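You operate a simulated robot arm through the tools that you are given. There is no shell and no other tool.

The job below is to be done with a simulated two-armed robot. You get a single attempt, and the scene is never put back.

TASK
Test the brake with the card's load: GOOD block on the yellow square if the bar stays level, else BAD.
Fine: GOOD is the green block, BAD the red one; the card stands by the control box; switch POWER on to read the angle and off after the block is set; leave the weight on and the brake button alone.

Only the result counts: the job must be done as asked and must still hold three seconds after the hand-in. Knocking over, shifting, dropping, spilling or breaking anything else fails it.

THE ROBOT
Two 7-joint arms with two-finger parallel grippers on one trunk, hanging from a carriage that runs on a rail from [-0.238, -0.039] to [1.914, 0.312] (x, y) and turns from -6.004 to 6.004 rad about z. Base frame: it is fixed where the carriage stands at the start and does not move with it; the origin is on the floor, on the carriage's upright axis, x ahead of it, y to its left, z up. Lengths are in m, angles in rad, forces in N, time in s.
The left shoulder is at the start at [0.04, 0.161, 1.213], the right one opposite. With the tool pointing down near the work surface each hand reaches from about 0.18 to 0.76 m from the robot's upright axis, wherever it stands, measured 20 degrees to its own side. Places, roughly: brake button [2.4, 0.4, 0.8]; flat black tray [2.3, 0.2, 0.8]; green block [2, 0, 0.75]; load card [2.5, 0.5, 0.75]; power switch [2.3, 0.5, 0.8]; red block [2, 0.25, 0.75]; run switch [2.4, 0.5, 0.8]; weight [2.25, 0.25, 0.75]; yellow square on the load stand [2.1, -0.1, 0.8]. Payload 4.4 kg a hand.
Tool frame (each hand has its own): the origin (TCP) lies between the finger pads and is the grasp point; the fingertips stand 0.023 m ahead of it; z points along the fingers, y is the line along which they close. Largest opening 0.094 m; finger width 0.038, thickness 0.01; the body of the gripper, 0.054 by 0.096 m, starts 0.039 m behind the TCP.
Orientation is that of the tool frame in the base frame, as a unit quaternion [x, y, z, w]. With the fingers straight down and closing along the base's y, the tool's x points along the base's -x, its y along +y and its z along -z.

THE INTERFACE
- The arms move only by the tool send_rows. It takes "left_commands", "right_commands" or both (then of equal length, played together; a hand with none holds still); each is one flat list of numbers, 7 for each row, row after row: the turn, a rotation vector about the tool's x, y, z in rad, then the shift along the tool's x, y, z in cm, then the opening, from 0 (shut) to 1 (fully open). In form: [ax, ay, az, tx, ty, tz, jaw, ax, ay, az, tx, ty, tz, jaw, ...]. A call has 1 to 20 rows; each row shifts and turns the commanded pose from where the row before left it, along the tool's axes as they then stand. Rows are played at 5 a second. More than 0.05 m and 0.15 rad between two rows, or a gripper value outside its range, and nothing of the call is played. A pose out of reach is approached as far as the arm can. The call stops where the force on the tool passes 40 N (or 10 N more than at its start, if that is more) or the arm is blocked; 0.2 s more then pass. The fingers move at their own pace (about 0.045 m/s each) and stop on an object; they squeeze with about 38 N. The grip force told is the motor's: it shows also when the fingers shut on nothing. Time passes only in rows, and 0.2 s behind the last, so rows that do not move let the fingers close. It gives the time, the measured TCP pose, the force on the tool (base axes), the opening and the grip force at its end, in the units of the frame above (readings bear some noise), with the torque about the TCP (base axes, N m) and any sound that the robot's microphone picked up, and new pictures: "show" is both (left out), scene, wrist or none (wrist: the cameras of the hands that moved).
- Cameras (640 x 400 px; columns grow to the right, rows downward): "scene" is now at [0.234, -0.0254, 1.5016]; the picture's right is [-0.31, -0.95, 0.00], its down [-0.70, 0.23, -0.67] and it looks along [0.64, -0.21, -0.74] (base axes); focal length 258 px, centre (320, 200). "left" rides on the left gripper at [0.086, -0.016, -0.074] in its tool frame; the picture's right is [0.18, 0.98, 0.00], its down [-0.58, 0.11, -0.81] and it looks along [-0.79, 0.15, 0.59] (tool axes); focal length 243 px, centre (320, 200). "right" rides on the right gripper at [0.086, 0.016, -0.074] in its tool frame; the picture's right is [-0.18, 0.98, 0.00], its down [-0.58, -0.11, -0.81] and it looks along [-0.79, -0.15, 0.59] (tool axes); focal length 243 px, centre (320, 200).
- lift_body(by): slides the trunk up (or, below 0, down) by that many m; the arms and the scene camera ride with it, the base frame stays. It gives what a move gives, with no picture.
- roll_base(legs): drives the robot by 1 to 6 legs, each [ahead, left, turn to the left] in m, m and rad, along the robot's own axes; the way and the turn of a leg run together, so that a leg with both is an arc; at most 1.5 m and 3.142 rad a leg. The arms and the cameras ride along, it lands a little off, and it stops where it bumps. It keeps to its track: a leg is cut to what the track allows. It gives what a move gives, and a new picture of the scene camera.
- head_to(pan, tilt): turns the head with the scene camera to pan (to the left, within 1.501 rad either way) and tilt (down, from -0.506 to 1.204), counted from straight ahead of the robot. It gives what a move gives, and a new picture of the scene camera.
- probe_pixels(camera, pixels): for up to 12 pixels [column, row] of the newest picture of that camera ("zoom" is the newest enlarged one), the place [x, y, z] in the base frame of the surface seen there, good to about 0.002 m. It takes no simulated time.
- inspect(camera, box): a new picture of the part [left, top, right, bottom] of that camera's present view, enlarged. It takes no simulated time.
- hand_in(): hands the job in; it is judged then, once.

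Open the grippers and draw the arms clear of the work before you hand the job in, unless the task says otherwise.

The tools are called after "Emit:" as name(argument=value, ...) on one line, values as JSON. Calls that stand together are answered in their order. send_rows: Moves the arms, as the interface text tells. Its arguments: {"type":"object","properties":{"left_commands":{"type":"array","items":{"type":"number"}},"right_commands":{"type":"array","items":{"type":"number"}},"show":{"type":"string","enum":["both","scene","wrist","none"]}},"required":[]} The other tools are called the same way: lift_body (by) slides the trunk up or down; roll_base (legs) drives the base; head_to (pan, tilt) turns the head that bears the scene camera; probe_pixels (camera, pixels) gives the place of the surface under pixels of a picture; inspect (camera, box) takes an enlarged picture of a part of a camera's view; hand_in () hands the job in.

At the start:

```text
time_s: 0.0
left_tool_pos: [0.4908, 0.1525, 1.0599]
left_tcp_rot: [0.0, 1.0, -0.001, 0.0]
left_contact_force: [-0.3, 0.6, -0.2]
left_torque: [0.01, -0.01, 0.03]
left_gripper_width: 0.094
left_grasp_force: 0.0
right_tool_pos: [0.5463, -0.2961, 1.078]
right_tcp_rot: [0.0, 1.0, 0.0, 0.0]
right_contact_force: [0.2, -0.1, -0.1]
right_torque: [-0.01, -0.02, 0.02]
right_gripper_width: 0.094
right_grasp_force: 0.0
trunk travel left (down, up): [-0.35, 0.42]
robot x, y, heading: [-0.0013, -0.0003, 0.003]
head pan, tilt: [-0.316, 0.831]
```

scene: 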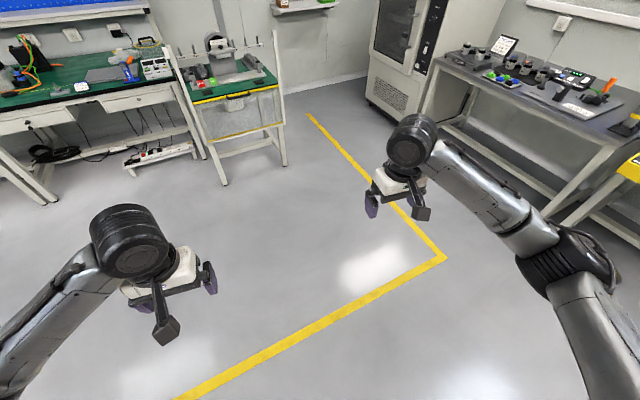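
right: 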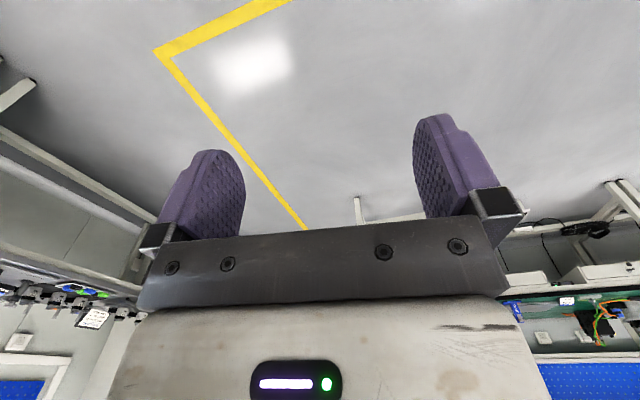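
left: 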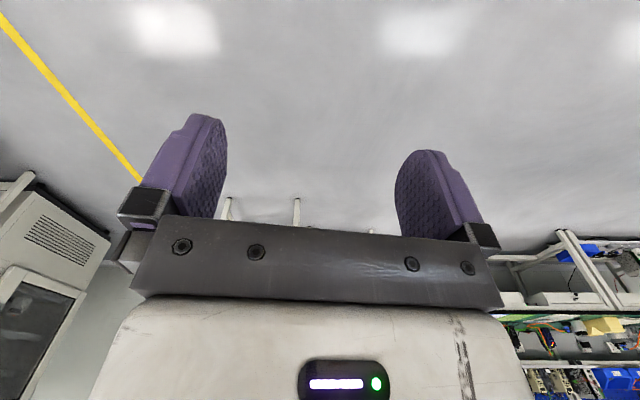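

The bench with the control stand shows at upper left of the scene (around pixel 230,80). I take an enlarged look at it before moving.

Emit:
inspect(camera="scene", box=[60, 0, 300, 150])

Emit:
probe_pixels(camera="scene", pixels=[[200, 75], [212, 82], [240, 78], [230, 100], [265, 75], [150, 65], [100, 75], [285, 140], [190, 100]])

```text
2.67 times, centred on (180, 75) of scene
```

zoom: 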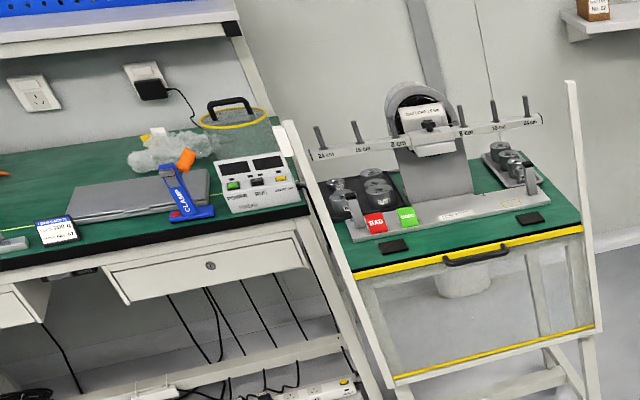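

```text
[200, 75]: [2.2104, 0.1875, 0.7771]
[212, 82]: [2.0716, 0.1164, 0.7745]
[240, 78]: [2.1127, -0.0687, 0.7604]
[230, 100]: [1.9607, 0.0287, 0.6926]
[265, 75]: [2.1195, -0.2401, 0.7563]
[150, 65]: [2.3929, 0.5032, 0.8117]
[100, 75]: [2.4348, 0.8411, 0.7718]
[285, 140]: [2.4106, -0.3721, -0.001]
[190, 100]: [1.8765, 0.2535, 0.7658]
```

The test rig (bar, BAD/GOOD blocks, weights) and the control box with the card on the left bench are seen in the zoom. I roll along the rail to about x=1.1 to look closer.

Emit:
roll_base(legs=[[1.1, 0.18, 0.0]])

Emit:
head_to(pan=0.0, tilt=0.6)

```text
time_s: 5.7
left_tool_pos: [1.5797, 0.3318, 1.058]
left_tcp_rot: [-0.001, 1.0, 0.001, 0.0]
left_contact_force: [0.4, 0.0, 0.7]
left_torque: [0.0, 0.01, -0.03]
left_gripper_width: 0.094
left_grasp_force: 0.2
right_tool_pos: [1.6371, -0.1163, 1.0777]
right_tcp_rot: [-0.002, 1.0, 0.001, 0.0]
right_contact_force: [0.5, 0.2, -0.3]
right_torque: [0.01, 0.01, 0.02]
right_gripper_width: 0.0942
right_grasp_force: 0.1
trunk travel left (down, up): [-0.35, 0.42]
robot x, y, heading: [1.0882, 0.1809, 0.006]
head pan, tilt: [-0.316, 0.831]
```

scene: 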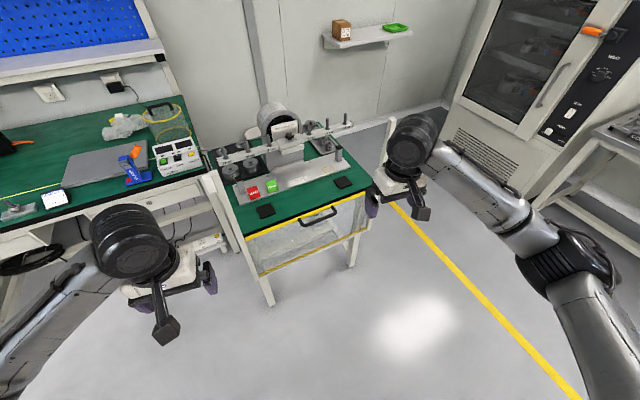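

```text
time_s: 6.5
left_tool_pos: [1.5802, 0.3301, 1.0592]
left_tcp_rot: [-0.002, 1.0, 0.0, 0.0]
left_contact_force: [-0.2, 0.0, -1.0]
left_torque: [-0.02, 0.0, 0.01]
left_gripper_width: 0.0939
left_grasp_force: 0.1
right_tool_pos: [1.6383, -0.1169, 1.078]
right_tcp_rot: [-0.002, 1.0, 0.0, 0.0]
right_contact_force: [-0.2, -0.7, -0.2]
right_torque: [0.03, 0.0, 0.02]
right_gripper_width: 0.0941
right_grasp_force: 0.0
trunk travel left (down, up): [-0.35, 0.42]
robot x, y, heading: [1.0907, 0.1755, 0.006]
head pan, tilt: [0.0, 0.6]
```

scene: 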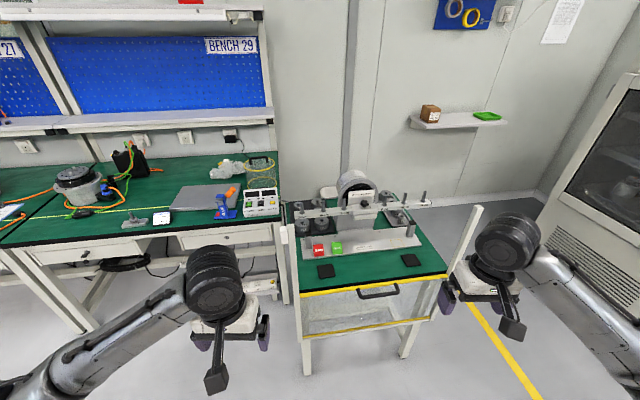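

The rig is around (355,230), the control box at (262,200), and a white card near (162,217). I enlarge each.

Emit:
inspect(camera="scene", box=[280, 160, 440, 260])

Emit:
inspect(camera="scene", box=[120, 150, 296, 260])

```text
4.00 times, centred on (360, 210) of scene
```

zoom: 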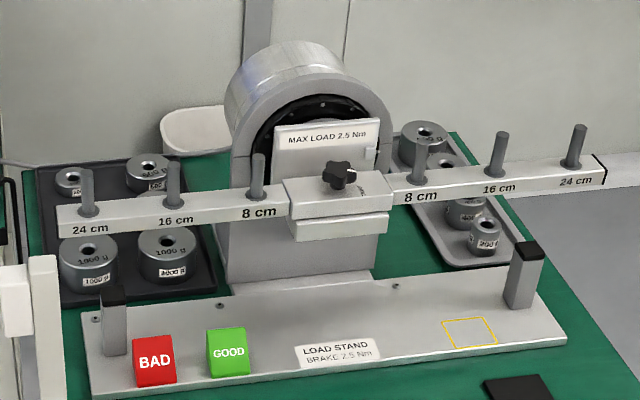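

```text
3.64 times, centred on (208, 205) of scene
```

zoom: 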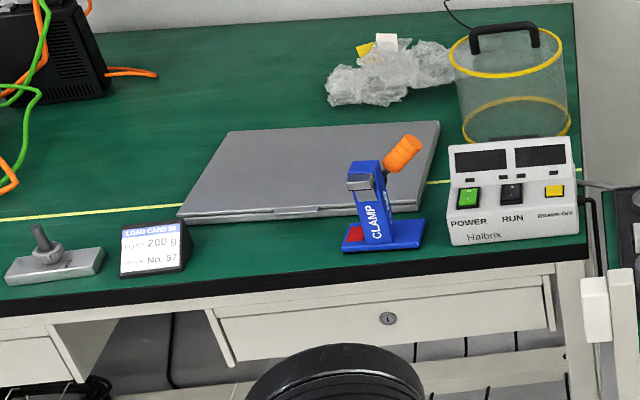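

The card in the zoom (150,250) reads "LOAD CARD ... 200 g ... No. 57" but is too small to read surely. I zoom in harder on it and on the control box.

Emit:
inspect(camera="scene", box=[146, 204, 178, 230])

Emit:
inspect(camera="scene", box=[236, 180, 286, 222])

Emit:
probe_pixels(camera="scene", pixels=[[162, 217], [250, 206], [262, 204], [274, 204], [317, 250], [337, 248], [302, 225], [320, 230], [320, 208], [397, 243], [326, 270], [410, 260]])

```text
15.38 times, centred on (162, 217) of scene
```

zoom: 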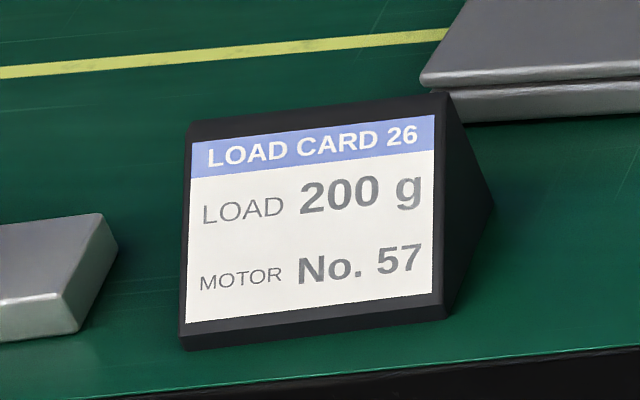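

```text
9.52 times, centred on (261, 201) of scene
```

zoom: 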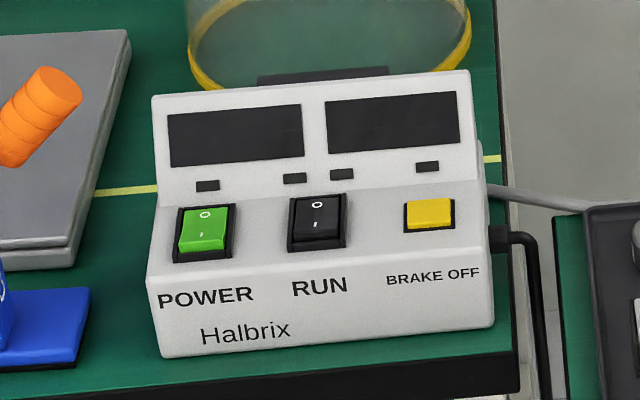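

```text
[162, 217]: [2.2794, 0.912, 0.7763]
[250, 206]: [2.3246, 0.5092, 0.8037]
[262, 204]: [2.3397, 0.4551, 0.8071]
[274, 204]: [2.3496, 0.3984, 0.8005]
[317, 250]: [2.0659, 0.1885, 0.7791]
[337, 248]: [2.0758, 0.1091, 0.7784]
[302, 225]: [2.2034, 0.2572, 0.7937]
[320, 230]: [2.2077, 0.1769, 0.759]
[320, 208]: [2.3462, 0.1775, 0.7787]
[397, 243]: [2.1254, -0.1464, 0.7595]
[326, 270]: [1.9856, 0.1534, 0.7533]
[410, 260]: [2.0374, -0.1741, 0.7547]
```

The card at (162,217) is "LOAD CARD 26 / 200 g / MOTOR No. 57", but it sits at [2.28, 0.91], far from the told card place [2.5, 0.5] behind the control box, so it may be a decoy. I raise the trunk and look behind the control box.

Emit:
lift_body(by=0.35)

Emit:
roll_base(legs=[[0.3, 0.05, 0.0]])

Emit:
head_to(pan=0.25, tilt=0.75)

```text
time_s: 9.9
left_tool_pos: [1.5783, 0.3321, 1.4089]
left_tcp_rot: [-0.002, 1.0, 0.0, 0.0]
left_contact_force: [0.6, 0.0, 0.6]
left_torque: [0.02, -0.03, 0.02]
left_gripper_width: 0.0939
left_grasp_force: 0.1
right_tool_pos: [1.6375, -0.1169, 1.428]
right_tcp_rot: [-0.002, 1.0, 0.0, 0.0]
right_contact_force: [0.5, 0.3, -0.9]
right_torque: [-0.03, 0.01, -0.02]
right_gripper_width: 0.0944
right_grasp_force: 0.1
trunk travel left (down, up): [-0.7, 0.07]
robot x, y, heading: [1.0871, 0.1771, 0.004]
head pan, tilt: [0.0, 0.6]
```

```text
time_s: 11.9
left_tool_pos: [1.8781, 0.3804, 1.4088]
left_tcp_rot: [-0.002, 1.0, 0.0, 0.0]
left_contact_force: [-0.4, 1.3, 0.3]
left_torque: [-0.02, 0.03, 0.01]
left_gripper_width: 0.0941
left_grasp_force: 0.0
right_tool_pos: [1.9378, -0.0667, 1.4282]
right_tcp_rot: [-0.003, 1.0, 0.0, 0.0]
right_contact_force: [0.1, 0.7, -0.3]
right_torque: [0.01, 0.01, -0.01]
right_gripper_width: 0.0939
right_grasp_force: 0.1
trunk travel left (down, up): [-0.7, 0.07]
robot x, y, heading: [1.3876, 0.2232, 0.004]
head pan, tilt: [0.0, 0.6]
```

scene: 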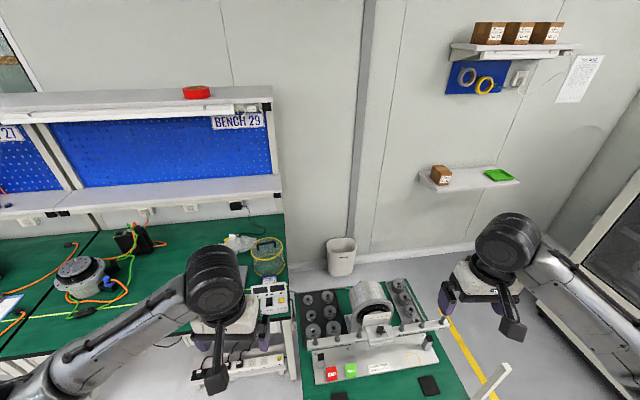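

```text
time_s: 12.7
left_tool_pos: [1.8775, 0.3803, 1.409]
left_tcp_rot: [-0.002, 1.0, -0.001, -0.001]
left_contact_force: [-0.4, 0.0, 1.3]
left_torque: [0.01, 0.01, -0.01]
left_gripper_width: 0.094
left_grasp_force: 0.1
right_tool_pos: [1.9363, -0.0665, 1.4279]
right_tcp_rot: [-0.003, 1.0, 0.0, 0.0]
right_contact_force: [0.3, -0.6, -0.1]
right_torque: [0.01, -0.03, 0.03]
right_gripper_width: 0.0938
right_grasp_force: 0.1
trunk travel left (down, up): [-0.7, 0.07]
robot x, y, heading: [1.3912, 0.2234, 0.002]
head pan, tilt: [0.25, 0.75]
```

scene: 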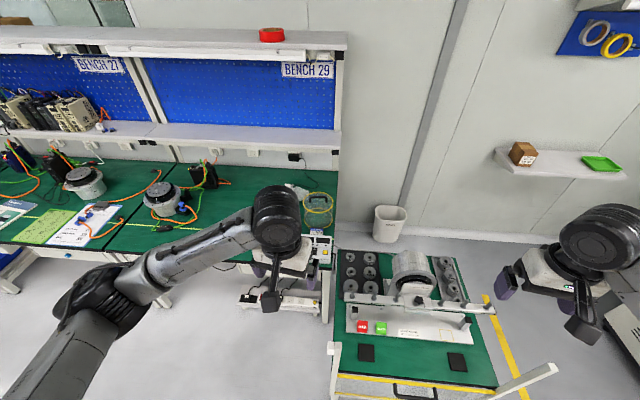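

The area behind the control box is near (318,215). I enlarge it, along with the rig and the weights.

Emit:
inspect(camera="scene", box=[284, 176, 348, 266])

Emit:
inspect(camera="scene", box=[330, 235, 490, 375])

```text
4.44 times, centred on (316, 221) of scene
```

zoom: 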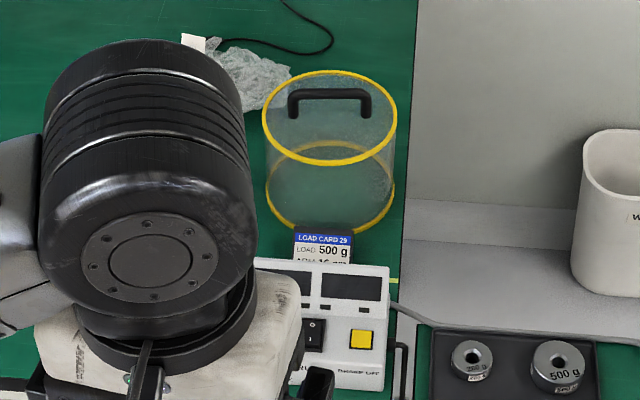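

```text
2.86 times, centred on (410, 305) of scene
```

zoom: 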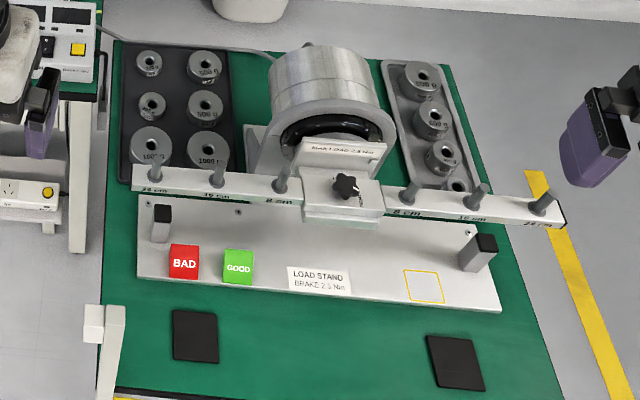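

A second card, "LOAD CARD 29, LOAD 500 g, ARM 16 …", stands right behind the control box (zoom 322,248) and matches "BENCH 29". I probe obstacles around the stand and bench before rolling closer.

Emit:
probe_pixels(camera="scene", pixels=[[334, 350], [525, 375], [340, 392], [495, 388], [310, 131], [330, 40], [316, 236], [355, 299], [412, 300], [484, 307], [316, 195], [402, 382]])

Emit:
inspect(camera="scene", box=[310, 225, 336, 245])

```text
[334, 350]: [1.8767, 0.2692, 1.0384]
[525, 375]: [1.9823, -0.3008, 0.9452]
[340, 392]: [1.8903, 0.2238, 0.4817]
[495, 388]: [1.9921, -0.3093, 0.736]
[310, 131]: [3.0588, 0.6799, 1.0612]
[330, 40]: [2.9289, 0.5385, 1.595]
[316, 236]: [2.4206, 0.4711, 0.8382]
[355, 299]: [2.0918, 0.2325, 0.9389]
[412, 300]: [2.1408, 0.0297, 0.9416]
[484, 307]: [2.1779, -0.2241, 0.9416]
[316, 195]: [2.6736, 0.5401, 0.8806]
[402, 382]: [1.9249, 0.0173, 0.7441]
```

```text
16.00 times, centred on (323, 235) of scene
```

zoom: 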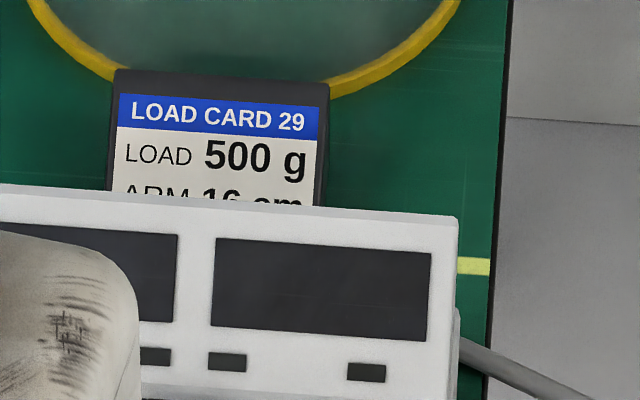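

The left front post of the stand reaches at least z 1.04 at [1.877, 0.269]. I enlarge and probe the posts to know their tops.

Emit:
inspect(camera="scene", box=[320, 330, 360, 400])

Emit:
probe_pixels(camera="scene", pixels=[[332, 345], [337, 344], [340, 349], [332, 357], [340, 357], [336, 370], [555, 368], [545, 365], [500, 388], [555, 374]])

```text
5.71 times, centred on (340, 365) of scene
```

zoom: 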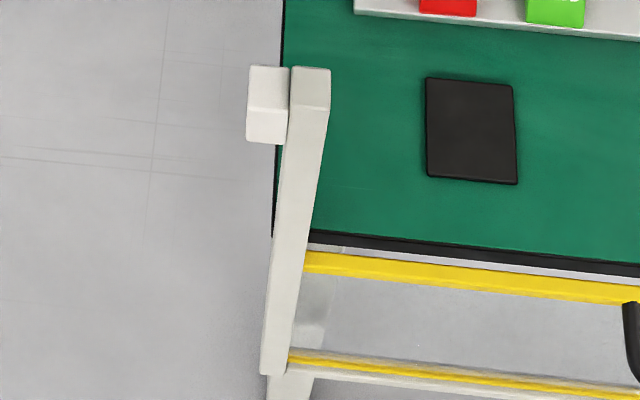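

```text
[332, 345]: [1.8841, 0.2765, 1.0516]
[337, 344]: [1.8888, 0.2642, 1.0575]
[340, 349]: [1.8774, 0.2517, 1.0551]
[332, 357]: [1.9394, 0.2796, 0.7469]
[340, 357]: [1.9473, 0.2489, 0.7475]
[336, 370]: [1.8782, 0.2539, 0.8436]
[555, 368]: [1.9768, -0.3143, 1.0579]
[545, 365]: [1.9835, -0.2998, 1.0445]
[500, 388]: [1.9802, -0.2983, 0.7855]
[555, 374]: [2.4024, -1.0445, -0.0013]
```

Posts top out at z≈1.057 at [1.88,0.265] and [1.98,-0.307]; the stand is yawed about 0.17 rad, like the rail. With hands at z≈1.41 it is safe to turn to that heading and roll 0.2 m nearer.

Emit:
roll_base(legs=[[0, 0, 0.163], [0.2, 0, 0]])

Emit:
lift_body(by=0.06)

Emit:
head_to(pan=0.1, tilt=0.9)

```text
time_s: 15.0
left_tool_pos: [2.0411, 0.4904, 1.4084]
left_tcp_rot: [-0.085, 0.996, 0.0, 0.0]
left_contact_force: [0.0, -0.5, 0.7]
left_torque: [0.04, -0.01, 0.0]
left_gripper_width: 0.0941
left_grasp_force: 0.0
right_tool_pos: [2.1723, 0.0595, 1.4283]
right_tcp_rot: [-0.085, 0.996, 0.0, 0.001]
right_contact_force: [-0.4, -0.5, -0.6]
right_torque: [-0.02, 0.0, 0.0]
right_gripper_width: 0.0941
right_grasp_force: 0.1
trunk travel left (down, up): [-0.7, 0.07]
robot x, y, heading: [1.5844, 0.2578, 0.169]
head pan, tilt: [0.25, 0.75]
```

scene: 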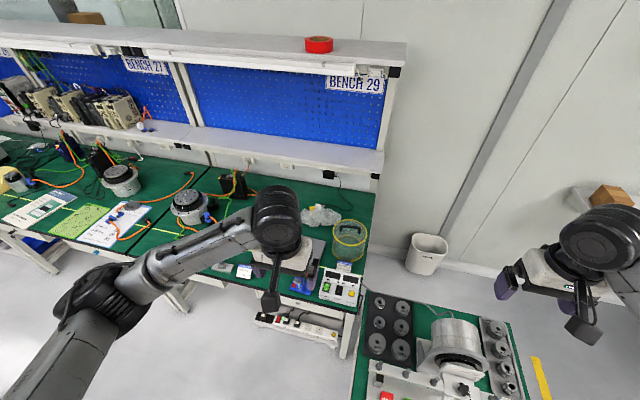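

```text
time_s: 16.0
left_tool_pos: [2.04, 0.4909, 1.4679]
left_tcp_rot: [-0.085, 0.996, 0.0, 0.001]
left_contact_force: [-0.3, 0.4, 0.1]
left_torque: [0.03, -0.02, -0.01]
left_gripper_width: 0.0939
left_grasp_force: 0.0
right_tool_pos: [2.1725, 0.0585, 1.4883]
right_tcp_rot: [-0.084, 0.996, 0.001, 0.0]
right_contact_force: [-0.7, -0.7, 1.2]
right_torque: [-0.04, -0.03, 0.01]
right_gripper_width: 0.0939
right_grasp_force: 0.0
trunk travel left (down, up): [-0.76, 0.01]
robot x, y, heading: [1.5866, 0.258, 0.168]
head pan, tilt: [0.25, 0.75]
```

```text
time_s: 16.7
left_tool_pos: [2.0409, 0.4917, 1.4688]
left_tcp_rot: [-0.084, 0.996, 0.001, 0.0]
left_contact_force: [0.2, -0.2, -0.5]
left_torque: [0.01, 0.0, 0.01]
left_gripper_width: 0.0941
left_grasp_force: 0.1
right_tool_pos: [2.1721, 0.0595, 1.4881]
right_tcp_rot: [-0.085, 0.996, 0.0, -0.001]
right_contact_force: [0.1, 0.2, -0.2]
right_torque: [0.01, -0.01, 0.0]
right_gripper_width: 0.0941
right_grasp_force: 0.0
trunk travel left (down, up): [-0.76, 0.01]
robot x, y, heading: [1.588, 0.2592, 0.17]
head pan, tilt: [0.099, 0.901]
```

scene: 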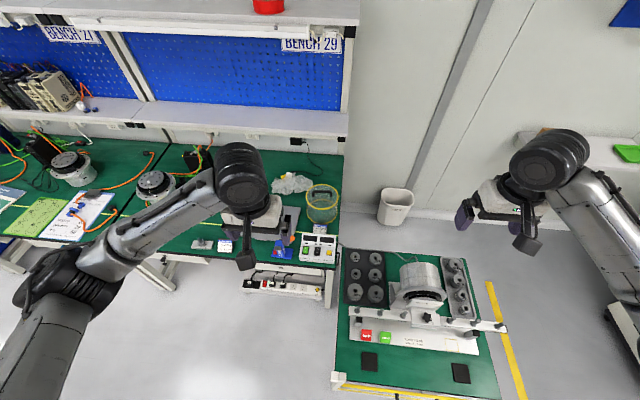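

The control box at (318,247) and card behind it at (318,228) are now clear of the left arm; I enlarge the card, box, tray and motor.

Emit:
inspect(camera="scene", box=[306, 220, 332, 236])

Emit:
inspect(camera="scene", box=[334, 240, 510, 350])

Emit:
inspect(camera="scene", box=[340, 245, 390, 305])

```text
16.00 times, centred on (319, 228) of scene
```

zoom: 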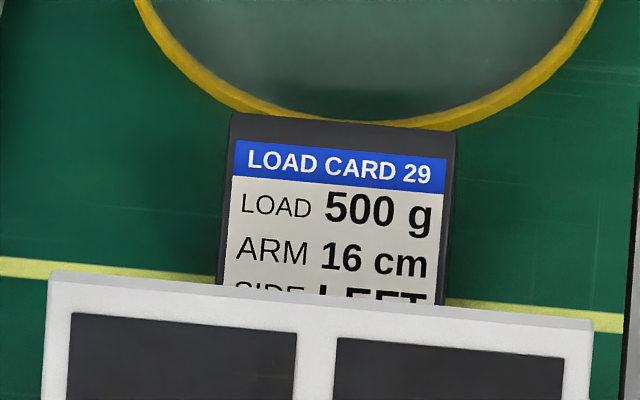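

```text
3.64 times, centred on (422, 295) of scene
```

zoom: 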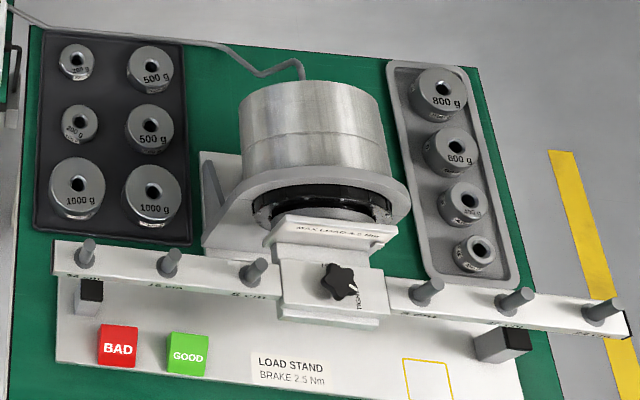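

```text
6.67 times, centred on (365, 275) of scene
```

zoom: 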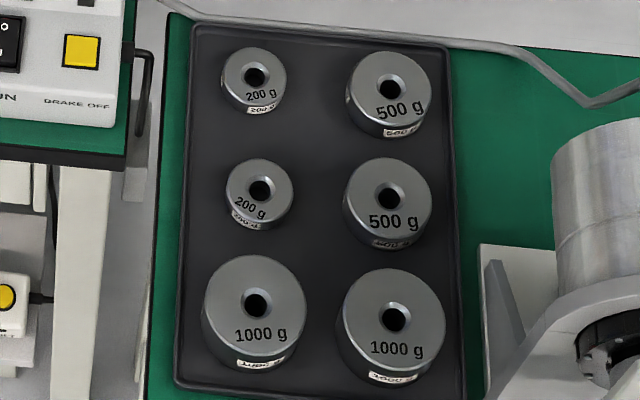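

The card reads LOAD 500 g, ARM 16 cm, SIDE LEFT (lower edge hidden). I enlarge the two 500 g weights in the black tray and the motor to check the labels.

Emit:
inspect(camera="scene", box=[362, 248, 380, 284])

Emit:
inspect(camera="scene", box=[385, 255, 450, 330])

Emit:
probe_pixels(camera="scene", pixels=[[376, 258], [376, 274], [357, 313], [380, 316], [403, 319], [427, 315], [366, 338], [386, 340], [452, 344], [318, 228]])

```text
11.11 times, centred on (371, 266) of scene
```

zoom: 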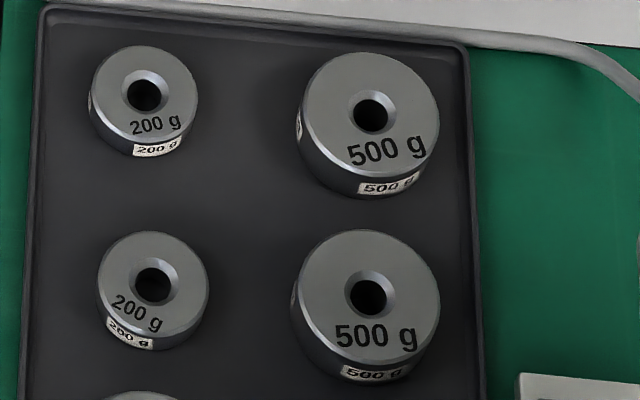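

```text
5.33 times, centred on (418, 292) of scene
```

zoom: 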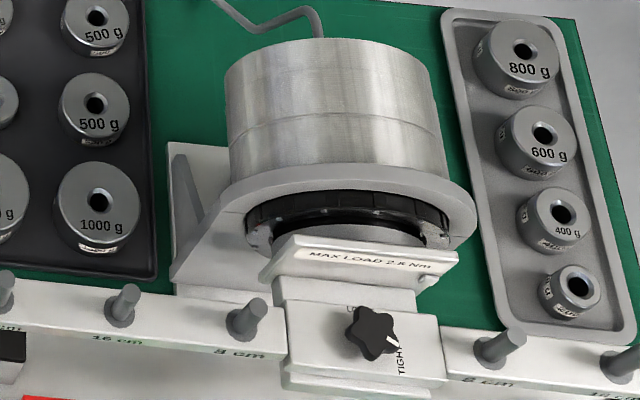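

```text
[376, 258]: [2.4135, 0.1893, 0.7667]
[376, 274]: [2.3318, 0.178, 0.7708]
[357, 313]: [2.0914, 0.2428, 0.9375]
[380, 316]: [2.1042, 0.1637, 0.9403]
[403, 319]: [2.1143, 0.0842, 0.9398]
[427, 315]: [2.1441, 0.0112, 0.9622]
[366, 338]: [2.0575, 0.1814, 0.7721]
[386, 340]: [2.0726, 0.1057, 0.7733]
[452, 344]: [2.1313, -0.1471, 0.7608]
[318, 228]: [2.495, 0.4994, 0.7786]
```

Both 500 g weights in the black tray carry matching labels; the bar top is at z≈0.940 and the left 16 cm peg at about [2.104,0.164]. I measure the front 500 g weight, tray and peg precisely with zoomed probes.

Emit:
inspect(camera="scene", box=[350, 262, 390, 296])

```text
11.76 times, centred on (370, 279) of scene
```

zoom: 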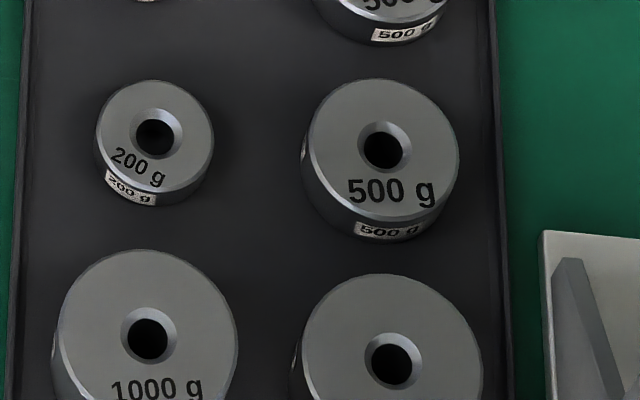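

I probe the top rim of the front 500 g weight, tray floor, and neighbours in this zoom.

Emit:
probe_pixels(camera="zoom", pixels=[[316, 145], [450, 145], [383, 88], [383, 212], [430, 160], [262, 150], [380, 257], [480, 120], [200, 135], [390, 285], [380, 30], [502, 250]])

Emit:
inspect(camera="scene", box=[344, 298, 414, 350])

```text
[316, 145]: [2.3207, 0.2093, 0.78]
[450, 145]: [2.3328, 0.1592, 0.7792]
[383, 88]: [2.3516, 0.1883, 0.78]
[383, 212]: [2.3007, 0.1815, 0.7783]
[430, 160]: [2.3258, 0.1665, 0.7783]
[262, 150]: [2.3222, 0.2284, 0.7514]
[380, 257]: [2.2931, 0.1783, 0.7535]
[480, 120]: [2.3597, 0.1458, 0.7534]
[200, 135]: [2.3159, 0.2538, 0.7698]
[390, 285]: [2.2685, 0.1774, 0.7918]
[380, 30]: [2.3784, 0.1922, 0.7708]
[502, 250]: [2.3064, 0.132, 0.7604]
```

```text
7.69 times, centred on (379, 324) of scene
```

zoom: 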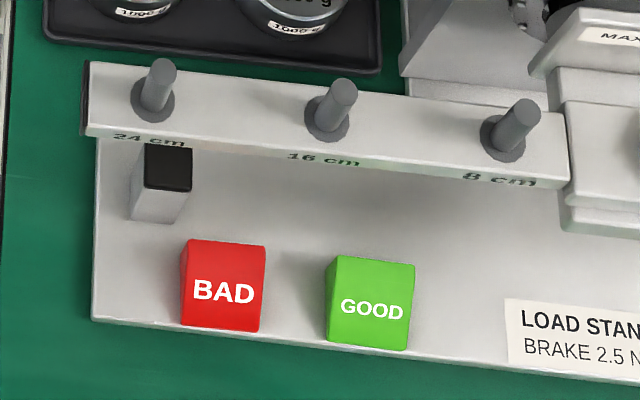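

The front 500 g weight: top z≈0.779, tray floor ≈0.752, centre ≈[2.3265,0.1845], diameter ≈0.053. I zoom on the 16 cm peg to measure it.

Emit:
inspect(camera="scene", box=[374, 304, 394, 326])

```text
16.00 times, centred on (384, 315) of scene
```

zoom: 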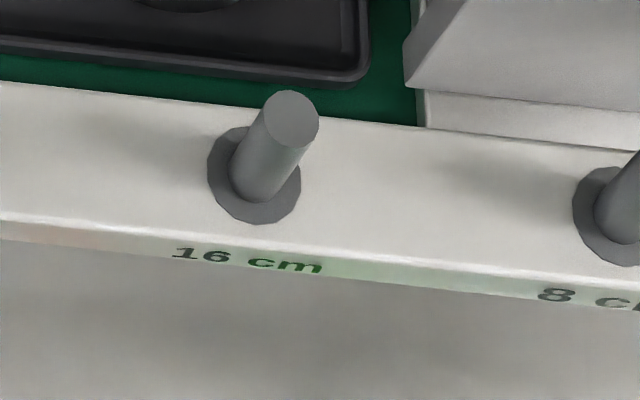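

Emit:
probe_pixels(camera="zoom", pixels=[[290, 118], [270, 110], [312, 128], [290, 94], [285, 142], [215, 180], [294, 195], [256, 215], [256, 219], [180, 190], [340, 215], [256, 235]])

```text
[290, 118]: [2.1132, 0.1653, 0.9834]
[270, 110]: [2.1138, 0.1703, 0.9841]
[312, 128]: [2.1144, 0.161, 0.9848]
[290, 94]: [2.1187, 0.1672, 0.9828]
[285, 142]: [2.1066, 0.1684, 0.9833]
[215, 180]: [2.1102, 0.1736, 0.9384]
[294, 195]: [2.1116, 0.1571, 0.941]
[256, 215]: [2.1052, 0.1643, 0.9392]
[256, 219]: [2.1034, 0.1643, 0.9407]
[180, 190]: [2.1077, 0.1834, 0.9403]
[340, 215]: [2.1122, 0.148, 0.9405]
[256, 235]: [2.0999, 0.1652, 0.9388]
```

Peg: centre ≈[2.112,0.1655], Ø≈12 mm, top z 0.984; weight hole ≈16 mm, so ±2 mm clearance. I check the motor body edges near the path to the weight.

Emit:
probe_pixels(camera="scene", pixels=[[403, 270], [403, 280], [420, 262], [438, 270], [420, 275], [402, 288], [388, 285], [390, 300], [396, 300], [424, 292], [415, 305], [345, 250]])

Emit:
inspect(camera="scene", box=[296, 224, 344, 270])

```text
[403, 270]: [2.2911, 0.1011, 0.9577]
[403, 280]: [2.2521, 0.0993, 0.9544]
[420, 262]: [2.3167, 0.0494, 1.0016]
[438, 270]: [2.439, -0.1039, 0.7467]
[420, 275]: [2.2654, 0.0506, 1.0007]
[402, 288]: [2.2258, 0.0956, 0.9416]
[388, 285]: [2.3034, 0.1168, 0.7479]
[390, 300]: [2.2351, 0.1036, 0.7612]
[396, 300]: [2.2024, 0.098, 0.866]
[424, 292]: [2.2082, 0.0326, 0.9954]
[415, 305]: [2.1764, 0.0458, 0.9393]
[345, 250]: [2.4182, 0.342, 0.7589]
```

```text
8.70 times, centred on (320, 247) of scene
```

zoom: 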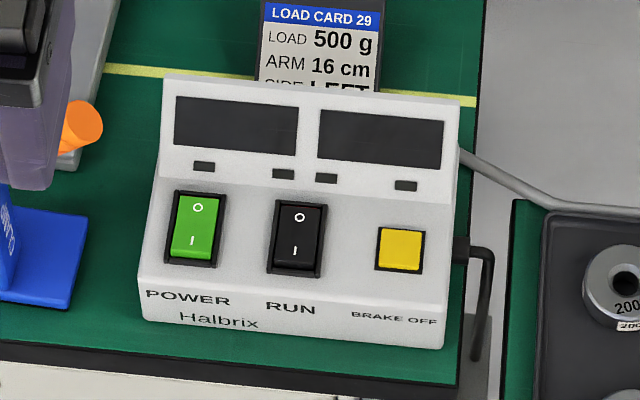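

The power rocker sits at zoom (193,228) with "I" on the lower half; I probe its surface, the panel around it and the displays.

Emit:
probe_pixels(camera="zoom", pixels=[[200, 200], [197, 215], [193, 232], [191, 243], [188, 255], [160, 230], [240, 235], [190, 278], [215, 185], [297, 215], [293, 255], [400, 250]])

Emit:
inspect(camera="scene", box=[313, 242, 325, 258])

Emit:
inspect(camera="scene", box=[298, 242, 316, 258])

```text
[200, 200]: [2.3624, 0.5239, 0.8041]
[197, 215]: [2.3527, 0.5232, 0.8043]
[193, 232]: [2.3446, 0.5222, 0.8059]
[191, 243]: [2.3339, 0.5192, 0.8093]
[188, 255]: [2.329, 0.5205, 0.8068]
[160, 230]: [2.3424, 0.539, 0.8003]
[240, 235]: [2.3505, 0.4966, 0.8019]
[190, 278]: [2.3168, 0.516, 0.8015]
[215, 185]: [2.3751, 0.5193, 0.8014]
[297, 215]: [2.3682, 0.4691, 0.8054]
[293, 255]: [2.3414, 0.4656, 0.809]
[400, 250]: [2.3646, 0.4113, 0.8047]
```

```text
16.00 times, centred on (319, 250) of scene
```

zoom: 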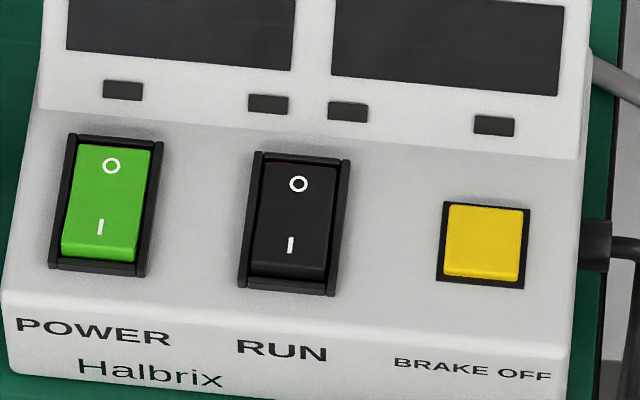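

```text
16.00 times, centred on (307, 250) of scene
```

zoom: 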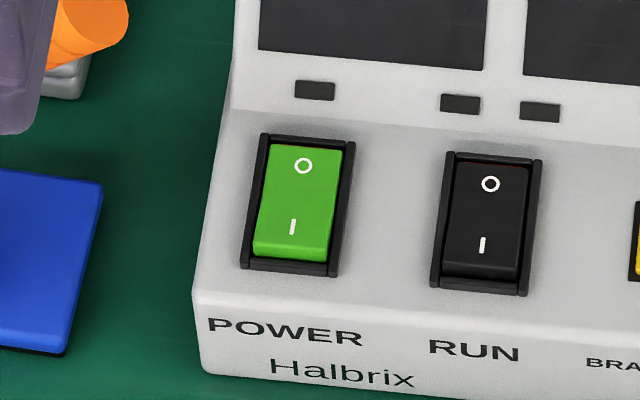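

The rocker's "I" end is raised (z 0.809 vs 0.804 at "O"), so POWER is off; panel is level at z≈0.801. I roll 0.1 m closer for reach and a steeper look at the card.

Emit:
roll_base(legs=[[0.1, 0, 0]])

Emit:
head_to(pan=0.2, tilt=1.0)

```text
time_s: 17.8
left_tool_pos: [2.1376, 0.5044, 1.4675]
left_tcp_rot: [-0.083, 0.997, -0.001, 0.0]
left_contact_force: [-0.9, -0.2, -0.5]
left_torque: [0.04, 0.01, -0.01]
left_gripper_width: 0.0942
left_grasp_force: 0.2
right_tool_pos: [2.2685, 0.0725, 1.487]
right_tcp_rot: [-0.083, 0.997, 0.001, 0.0]
right_contact_force: [-0.5, -0.3, -0.5]
right_torque: [0.01, 0.02, -0.01]
right_gripper_width: 0.0941
right_grasp_force: 0.0
trunk travel left (down, up): [-0.76, 0.01]
robot x, y, heading: [1.6823, 0.2693, 0.165]
head pan, tilt: [0.099, 0.901]
```

scene: 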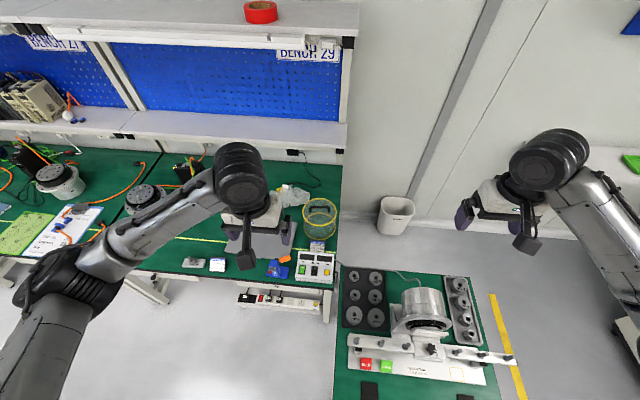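

```text
time_s: 18.5
left_tool_pos: [2.1399, 0.5051, 1.4676]
left_tcp_rot: [-0.083, 0.997, 0.0, 0.001]
left_contact_force: [-0.3, -0.4, -0.2]
left_torque: [0.0, -0.03, -0.01]
left_gripper_width: 0.094
left_grasp_force: 0.0
right_tool_pos: [2.2686, 0.0734, 1.4872]
right_tcp_rot: [-0.082, 0.997, 0.0, -0.001]
right_contact_force: [0.6, 0.4, -0.1]
right_torque: [0.04, -0.01, 0.03]
right_gripper_width: 0.0941
right_grasp_force: 0.2
trunk travel left (down, up): [-0.76, 0.01]
robot x, y, heading: [1.6802, 0.2721, 0.162]
head pan, tilt: [0.201, 1.0]
```

scene: 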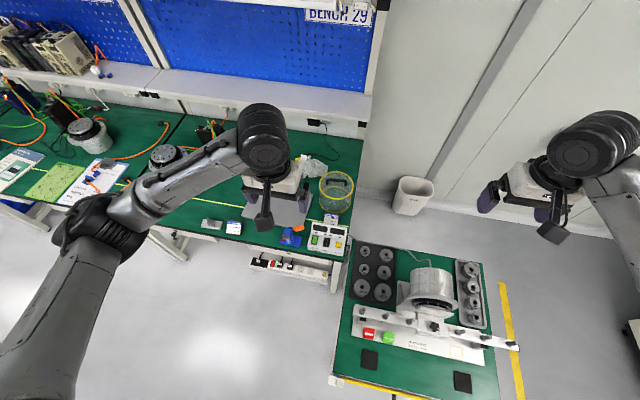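

The card is now around (331,218); I enlarge it and the motor/knob area.

Emit:
inspect(camera="scene", box=[318, 208, 346, 232])

Emit:
inspect(camera="scene", box=[410, 305, 460, 345])

```text
16.00 times, centred on (332, 220) of scene
```

zoom: 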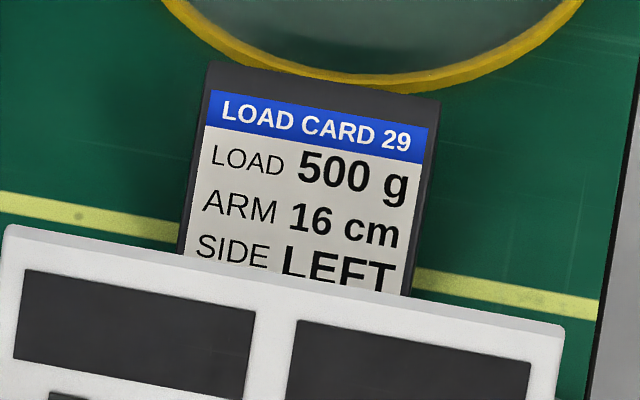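

```text
10.00 times, centred on (435, 325) of scene
```

zoom: 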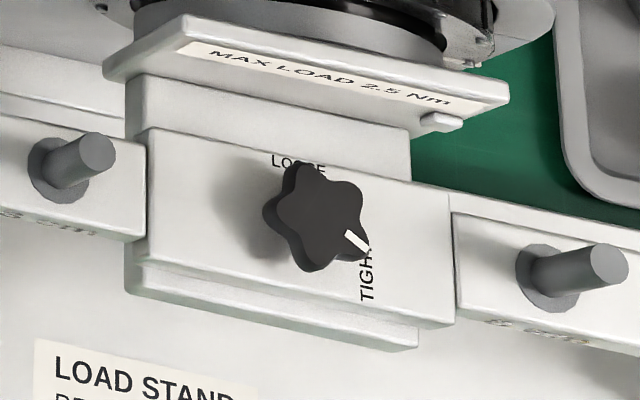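

The card shows LOAD 500 g, ARM 16 cm, SIDE LEFT. The clamp knob's white pointer seems to be on TIGHT; I probe it and the labels to be sure.

Emit:
probe_pixels(camera="zoom", pixels=[[278, 159], [320, 170], [366, 270], [363, 295], [318, 205], [350, 232], [362, 248], [275, 210], [330, 265], [230, 150], [440, 280], [160, 240]])

```text
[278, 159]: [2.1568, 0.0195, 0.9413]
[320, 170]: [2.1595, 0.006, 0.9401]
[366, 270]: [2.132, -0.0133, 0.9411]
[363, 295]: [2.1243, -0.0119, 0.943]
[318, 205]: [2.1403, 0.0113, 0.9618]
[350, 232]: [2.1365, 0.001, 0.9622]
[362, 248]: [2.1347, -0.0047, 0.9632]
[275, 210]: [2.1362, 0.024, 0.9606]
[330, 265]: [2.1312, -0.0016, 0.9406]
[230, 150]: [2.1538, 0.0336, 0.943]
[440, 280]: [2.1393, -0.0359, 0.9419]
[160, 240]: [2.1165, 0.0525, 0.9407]
```

The pointer (toward -y of the knob centre) is at TIGHT and LOOSE lies at +x, so the bar is clamped. I tilt the left hand and use its camera to look steeply over the box and check that the card has no further line.

Emit:
send_rows(left_commands=[0, 0.125, 0, -2.5, 0, 0, 1, 0, 0.125, 0, -2.5, 0, 0, 1, 0, 0.125, 0, -2.5, 0, 0, 1, 0, 0.125, 0, -2.5, 0, -1.5, 1, 0, 0, 0, 0, 0, 0, 1], show="wrist")

```text
time_s: 19.7
left_tool_pos: [2.2422, 0.5216, 1.4647]
left_tcp_rot: [-0.081, 0.966, -0.021, -0.247]
left_contact_force: [0.2, 0.0, -0.1]
left_torque: [0.0, 0.0, 0.0]
left_gripper_width: 0.0938
left_grasp_force: 0.0
right_tool_pos: [2.2695, 0.0734, 1.4863]
right_tcp_rot: [-0.082, 0.997, -0.001, 0.0]
right_contact_force: [-0.9, 0.1, 1.2]
right_torque: [0.02, -0.03, 0.02]
right_gripper_width: 0.0937
right_grasp_force: 0.0
trunk travel left (down, up): [-0.76, 0.01]
robot x, y, heading: [1.6765, 0.2737, 0.168]
head pan, tilt: [0.201, 1.0]
```

left: 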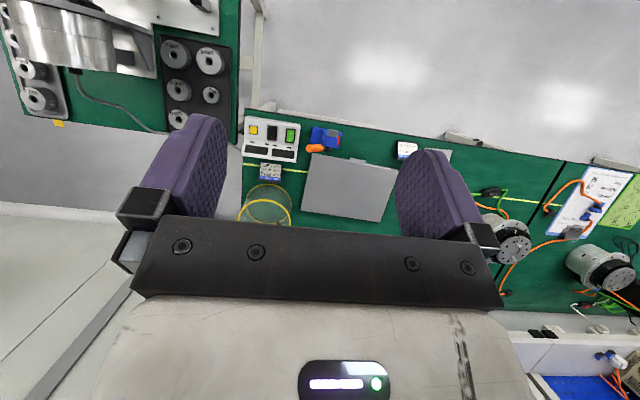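

The card appears (upside down) at about (270,171) in the left view; I enlarge it.

Emit:
inspect(camera="left", box=[254, 156, 288, 186])

Emit:
inspect(camera="left", box=[236, 110, 310, 166])

```text
13.33 times, centred on (271, 171) of left
```

zoom: 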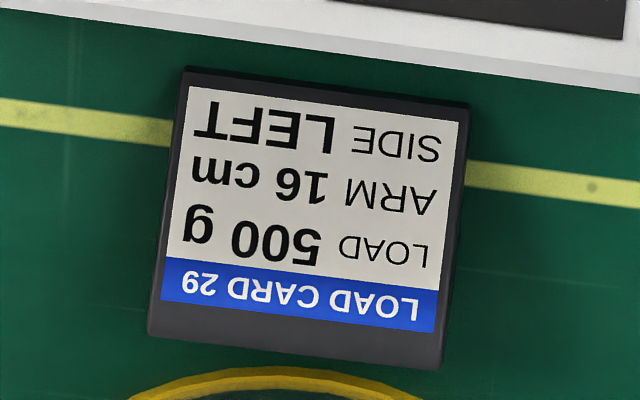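

```text
7.14 times, centred on (273, 138) of left
```

zoom: 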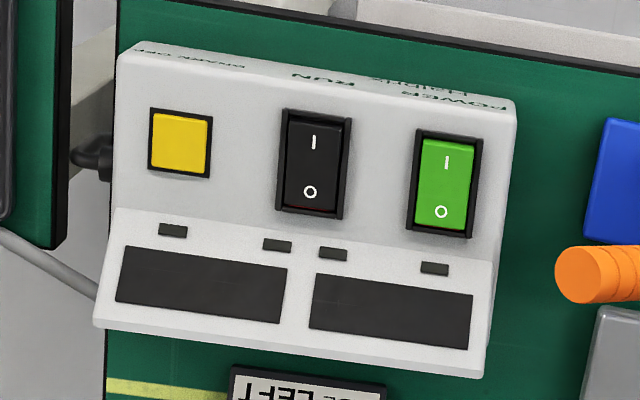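

The card is complete: 500 g, 16 cm, LEFT. I probe the rocker from this second viewpoint (power at zoom (447,162) "I", (441,211) "O") to refine its position.

Emit:
probe_pixels(camera="zoom", pixels=[[449, 143], [447, 155], [447, 172], [444, 190], [441, 205], [440, 222], [420, 160], [474, 165], [447, 120], [438, 245], [314, 130], [400, 250]])

```text
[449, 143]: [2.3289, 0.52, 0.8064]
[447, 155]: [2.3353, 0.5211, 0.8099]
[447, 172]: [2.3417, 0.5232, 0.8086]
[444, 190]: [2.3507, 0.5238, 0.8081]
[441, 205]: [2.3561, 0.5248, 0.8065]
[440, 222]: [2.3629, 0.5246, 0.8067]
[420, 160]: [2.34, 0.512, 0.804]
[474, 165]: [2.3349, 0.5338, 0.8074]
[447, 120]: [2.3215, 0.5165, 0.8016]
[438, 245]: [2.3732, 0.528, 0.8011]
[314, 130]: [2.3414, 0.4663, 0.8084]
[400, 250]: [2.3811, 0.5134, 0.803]
```

Rocker centre ≈[2.347,0.523], press point for "I" ≈[2.333,0.5205]. I set the left hand upright again with fingers closing, then lower the trunk.

Emit:
send_rows(left_commands=[0, -0.125, 0, 0, 0, 0, 0, 0, -0.125, 0, 0, 0, 0, 0, 0, -0.125, 0, 0, 0, 0, 0, 0, -0.125, 0, 0, 0, 0, 0, 0, 0, 0, 0, 0, 0, 0], show="none")

Emit:
lift_body(by=-0.24)

Emit:
head_to(pan=0.1, tilt=0.9)

```text
time_s: 20.9
left_tool_pos: [2.2404, 0.5221, 1.4635]
left_tcp_rot: [-0.083, 0.997, 0.0, 0.0]
left_contact_force: [-0.1, -0.1, 0.3]
left_torque: [-0.01, -0.03, 0.01]
left_gripper_width: 0.0
left_grasp_force: 13.1
right_tool_pos: [2.2688, 0.0738, 1.4868]
right_tcp_rot: [-0.083, 0.997, 0.0, -0.001]
right_contact_force: [0.1, 0.5, 0.3]
right_torque: [0.01, -0.01, -0.05]
right_gripper_width: 0.094
right_grasp_force: 0.0
trunk travel left (down, up): [-0.76, 0.01]
robot x, y, heading: [1.6854, 0.27, 0.167]
head pan, tilt: [0.201, 1.0]
```

```text
time_s: 23.4
left_tool_pos: [2.2408, 0.5219, 1.2242]
left_tcp_rot: [-0.083, 0.997, 0.0, 0.0]
left_contact_force: [0.3, 0.0, 0.0]
left_torque: [0.02, 0.01, -0.01]
left_gripper_width: 0.0
left_grasp_force: 38.0
right_tool_pos: [2.27, 0.0728, 1.2471]
right_tcp_rot: [-0.082, 0.997, 0.0, 0.0]
right_contact_force: [-0.5, 0.3, -0.1]
right_torque: [0.03, 0.02, -0.02]
right_gripper_width: 0.0944
right_grasp_force: 0.0
trunk travel left (down, up): [-0.52, 0.25]
robot x, y, heading: [1.6818, 0.2725, 0.16]
head pan, tilt: [0.201, 1.0]
```

```text
time_s: 24.1
left_tool_pos: [2.2395, 0.5215, 1.2251]
left_tcp_rot: [-0.084, 0.997, 0.0, 0.0]
left_contact_force: [1.8, -0.5, 0.2]
left_torque: [0.0, 0.01, 0.02]
left_gripper_width: 0.0
left_grasp_force: 37.8
right_tool_pos: [2.2685, 0.0742, 1.2484]
right_tcp_rot: [-0.083, 0.997, 0.001, 0.0]
right_contact_force: [-0.1, -0.2, -0.7]
right_torque: [0.01, -0.03, 0.0]
right_gripper_width: 0.094
right_grasp_force: 0.0
trunk travel left (down, up): [-0.52, 0.25]
robot x, y, heading: [1.6802, 0.2746, 0.164]
head pan, tilt: [0.099, 0.901]
```

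scene: 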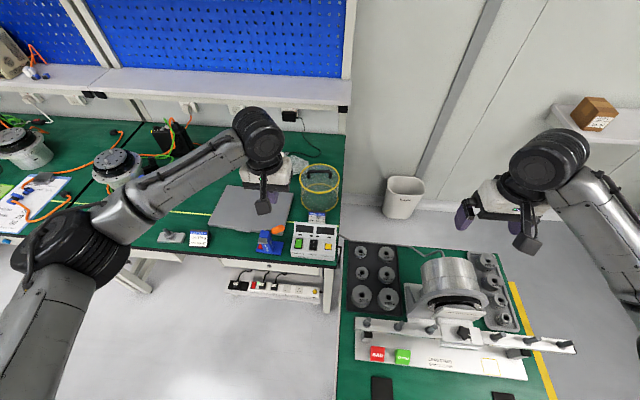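

Left TCP is at [2.240,0.522,1.2245]. Before descending I check the height of the blue clamp with orange handle beside the box (near (272,238)).

Emit:
inspect(camera="scene", box=[245, 215, 345, 275])

Emit:
probe_pixels(camera="scene", pixels=[[280, 230], [277, 232], [265, 235], [270, 240], [277, 248], [285, 226], [262, 242], [268, 232]])

```text
6.40 times, centred on (295, 245) of scene
```

zoom: 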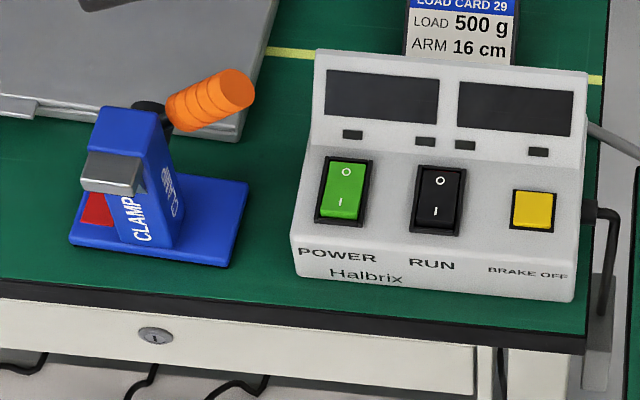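

```text
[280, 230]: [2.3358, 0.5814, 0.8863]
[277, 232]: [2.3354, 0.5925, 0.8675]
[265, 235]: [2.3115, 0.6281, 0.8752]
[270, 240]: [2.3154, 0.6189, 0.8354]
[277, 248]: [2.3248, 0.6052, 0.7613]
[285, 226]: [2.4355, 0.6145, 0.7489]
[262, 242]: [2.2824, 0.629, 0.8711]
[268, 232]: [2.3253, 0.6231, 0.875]
```

The orange handle reaches toward the switch; I probe its end precisely to plan a tilted press.

Emit:
probe_pixels(camera="zoom", pixels=[[245, 75], [250, 90], [242, 105], [225, 75], [205, 80], [190, 110], [225, 125], [232, 92], [330, 60], [450, 70]])

```text
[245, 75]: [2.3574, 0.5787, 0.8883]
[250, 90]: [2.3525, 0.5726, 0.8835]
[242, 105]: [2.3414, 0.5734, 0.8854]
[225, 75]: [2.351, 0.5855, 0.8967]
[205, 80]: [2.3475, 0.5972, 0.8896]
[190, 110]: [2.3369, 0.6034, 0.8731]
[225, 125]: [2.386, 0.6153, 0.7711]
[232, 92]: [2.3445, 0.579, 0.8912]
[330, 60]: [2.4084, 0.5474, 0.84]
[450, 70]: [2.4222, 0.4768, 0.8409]
```

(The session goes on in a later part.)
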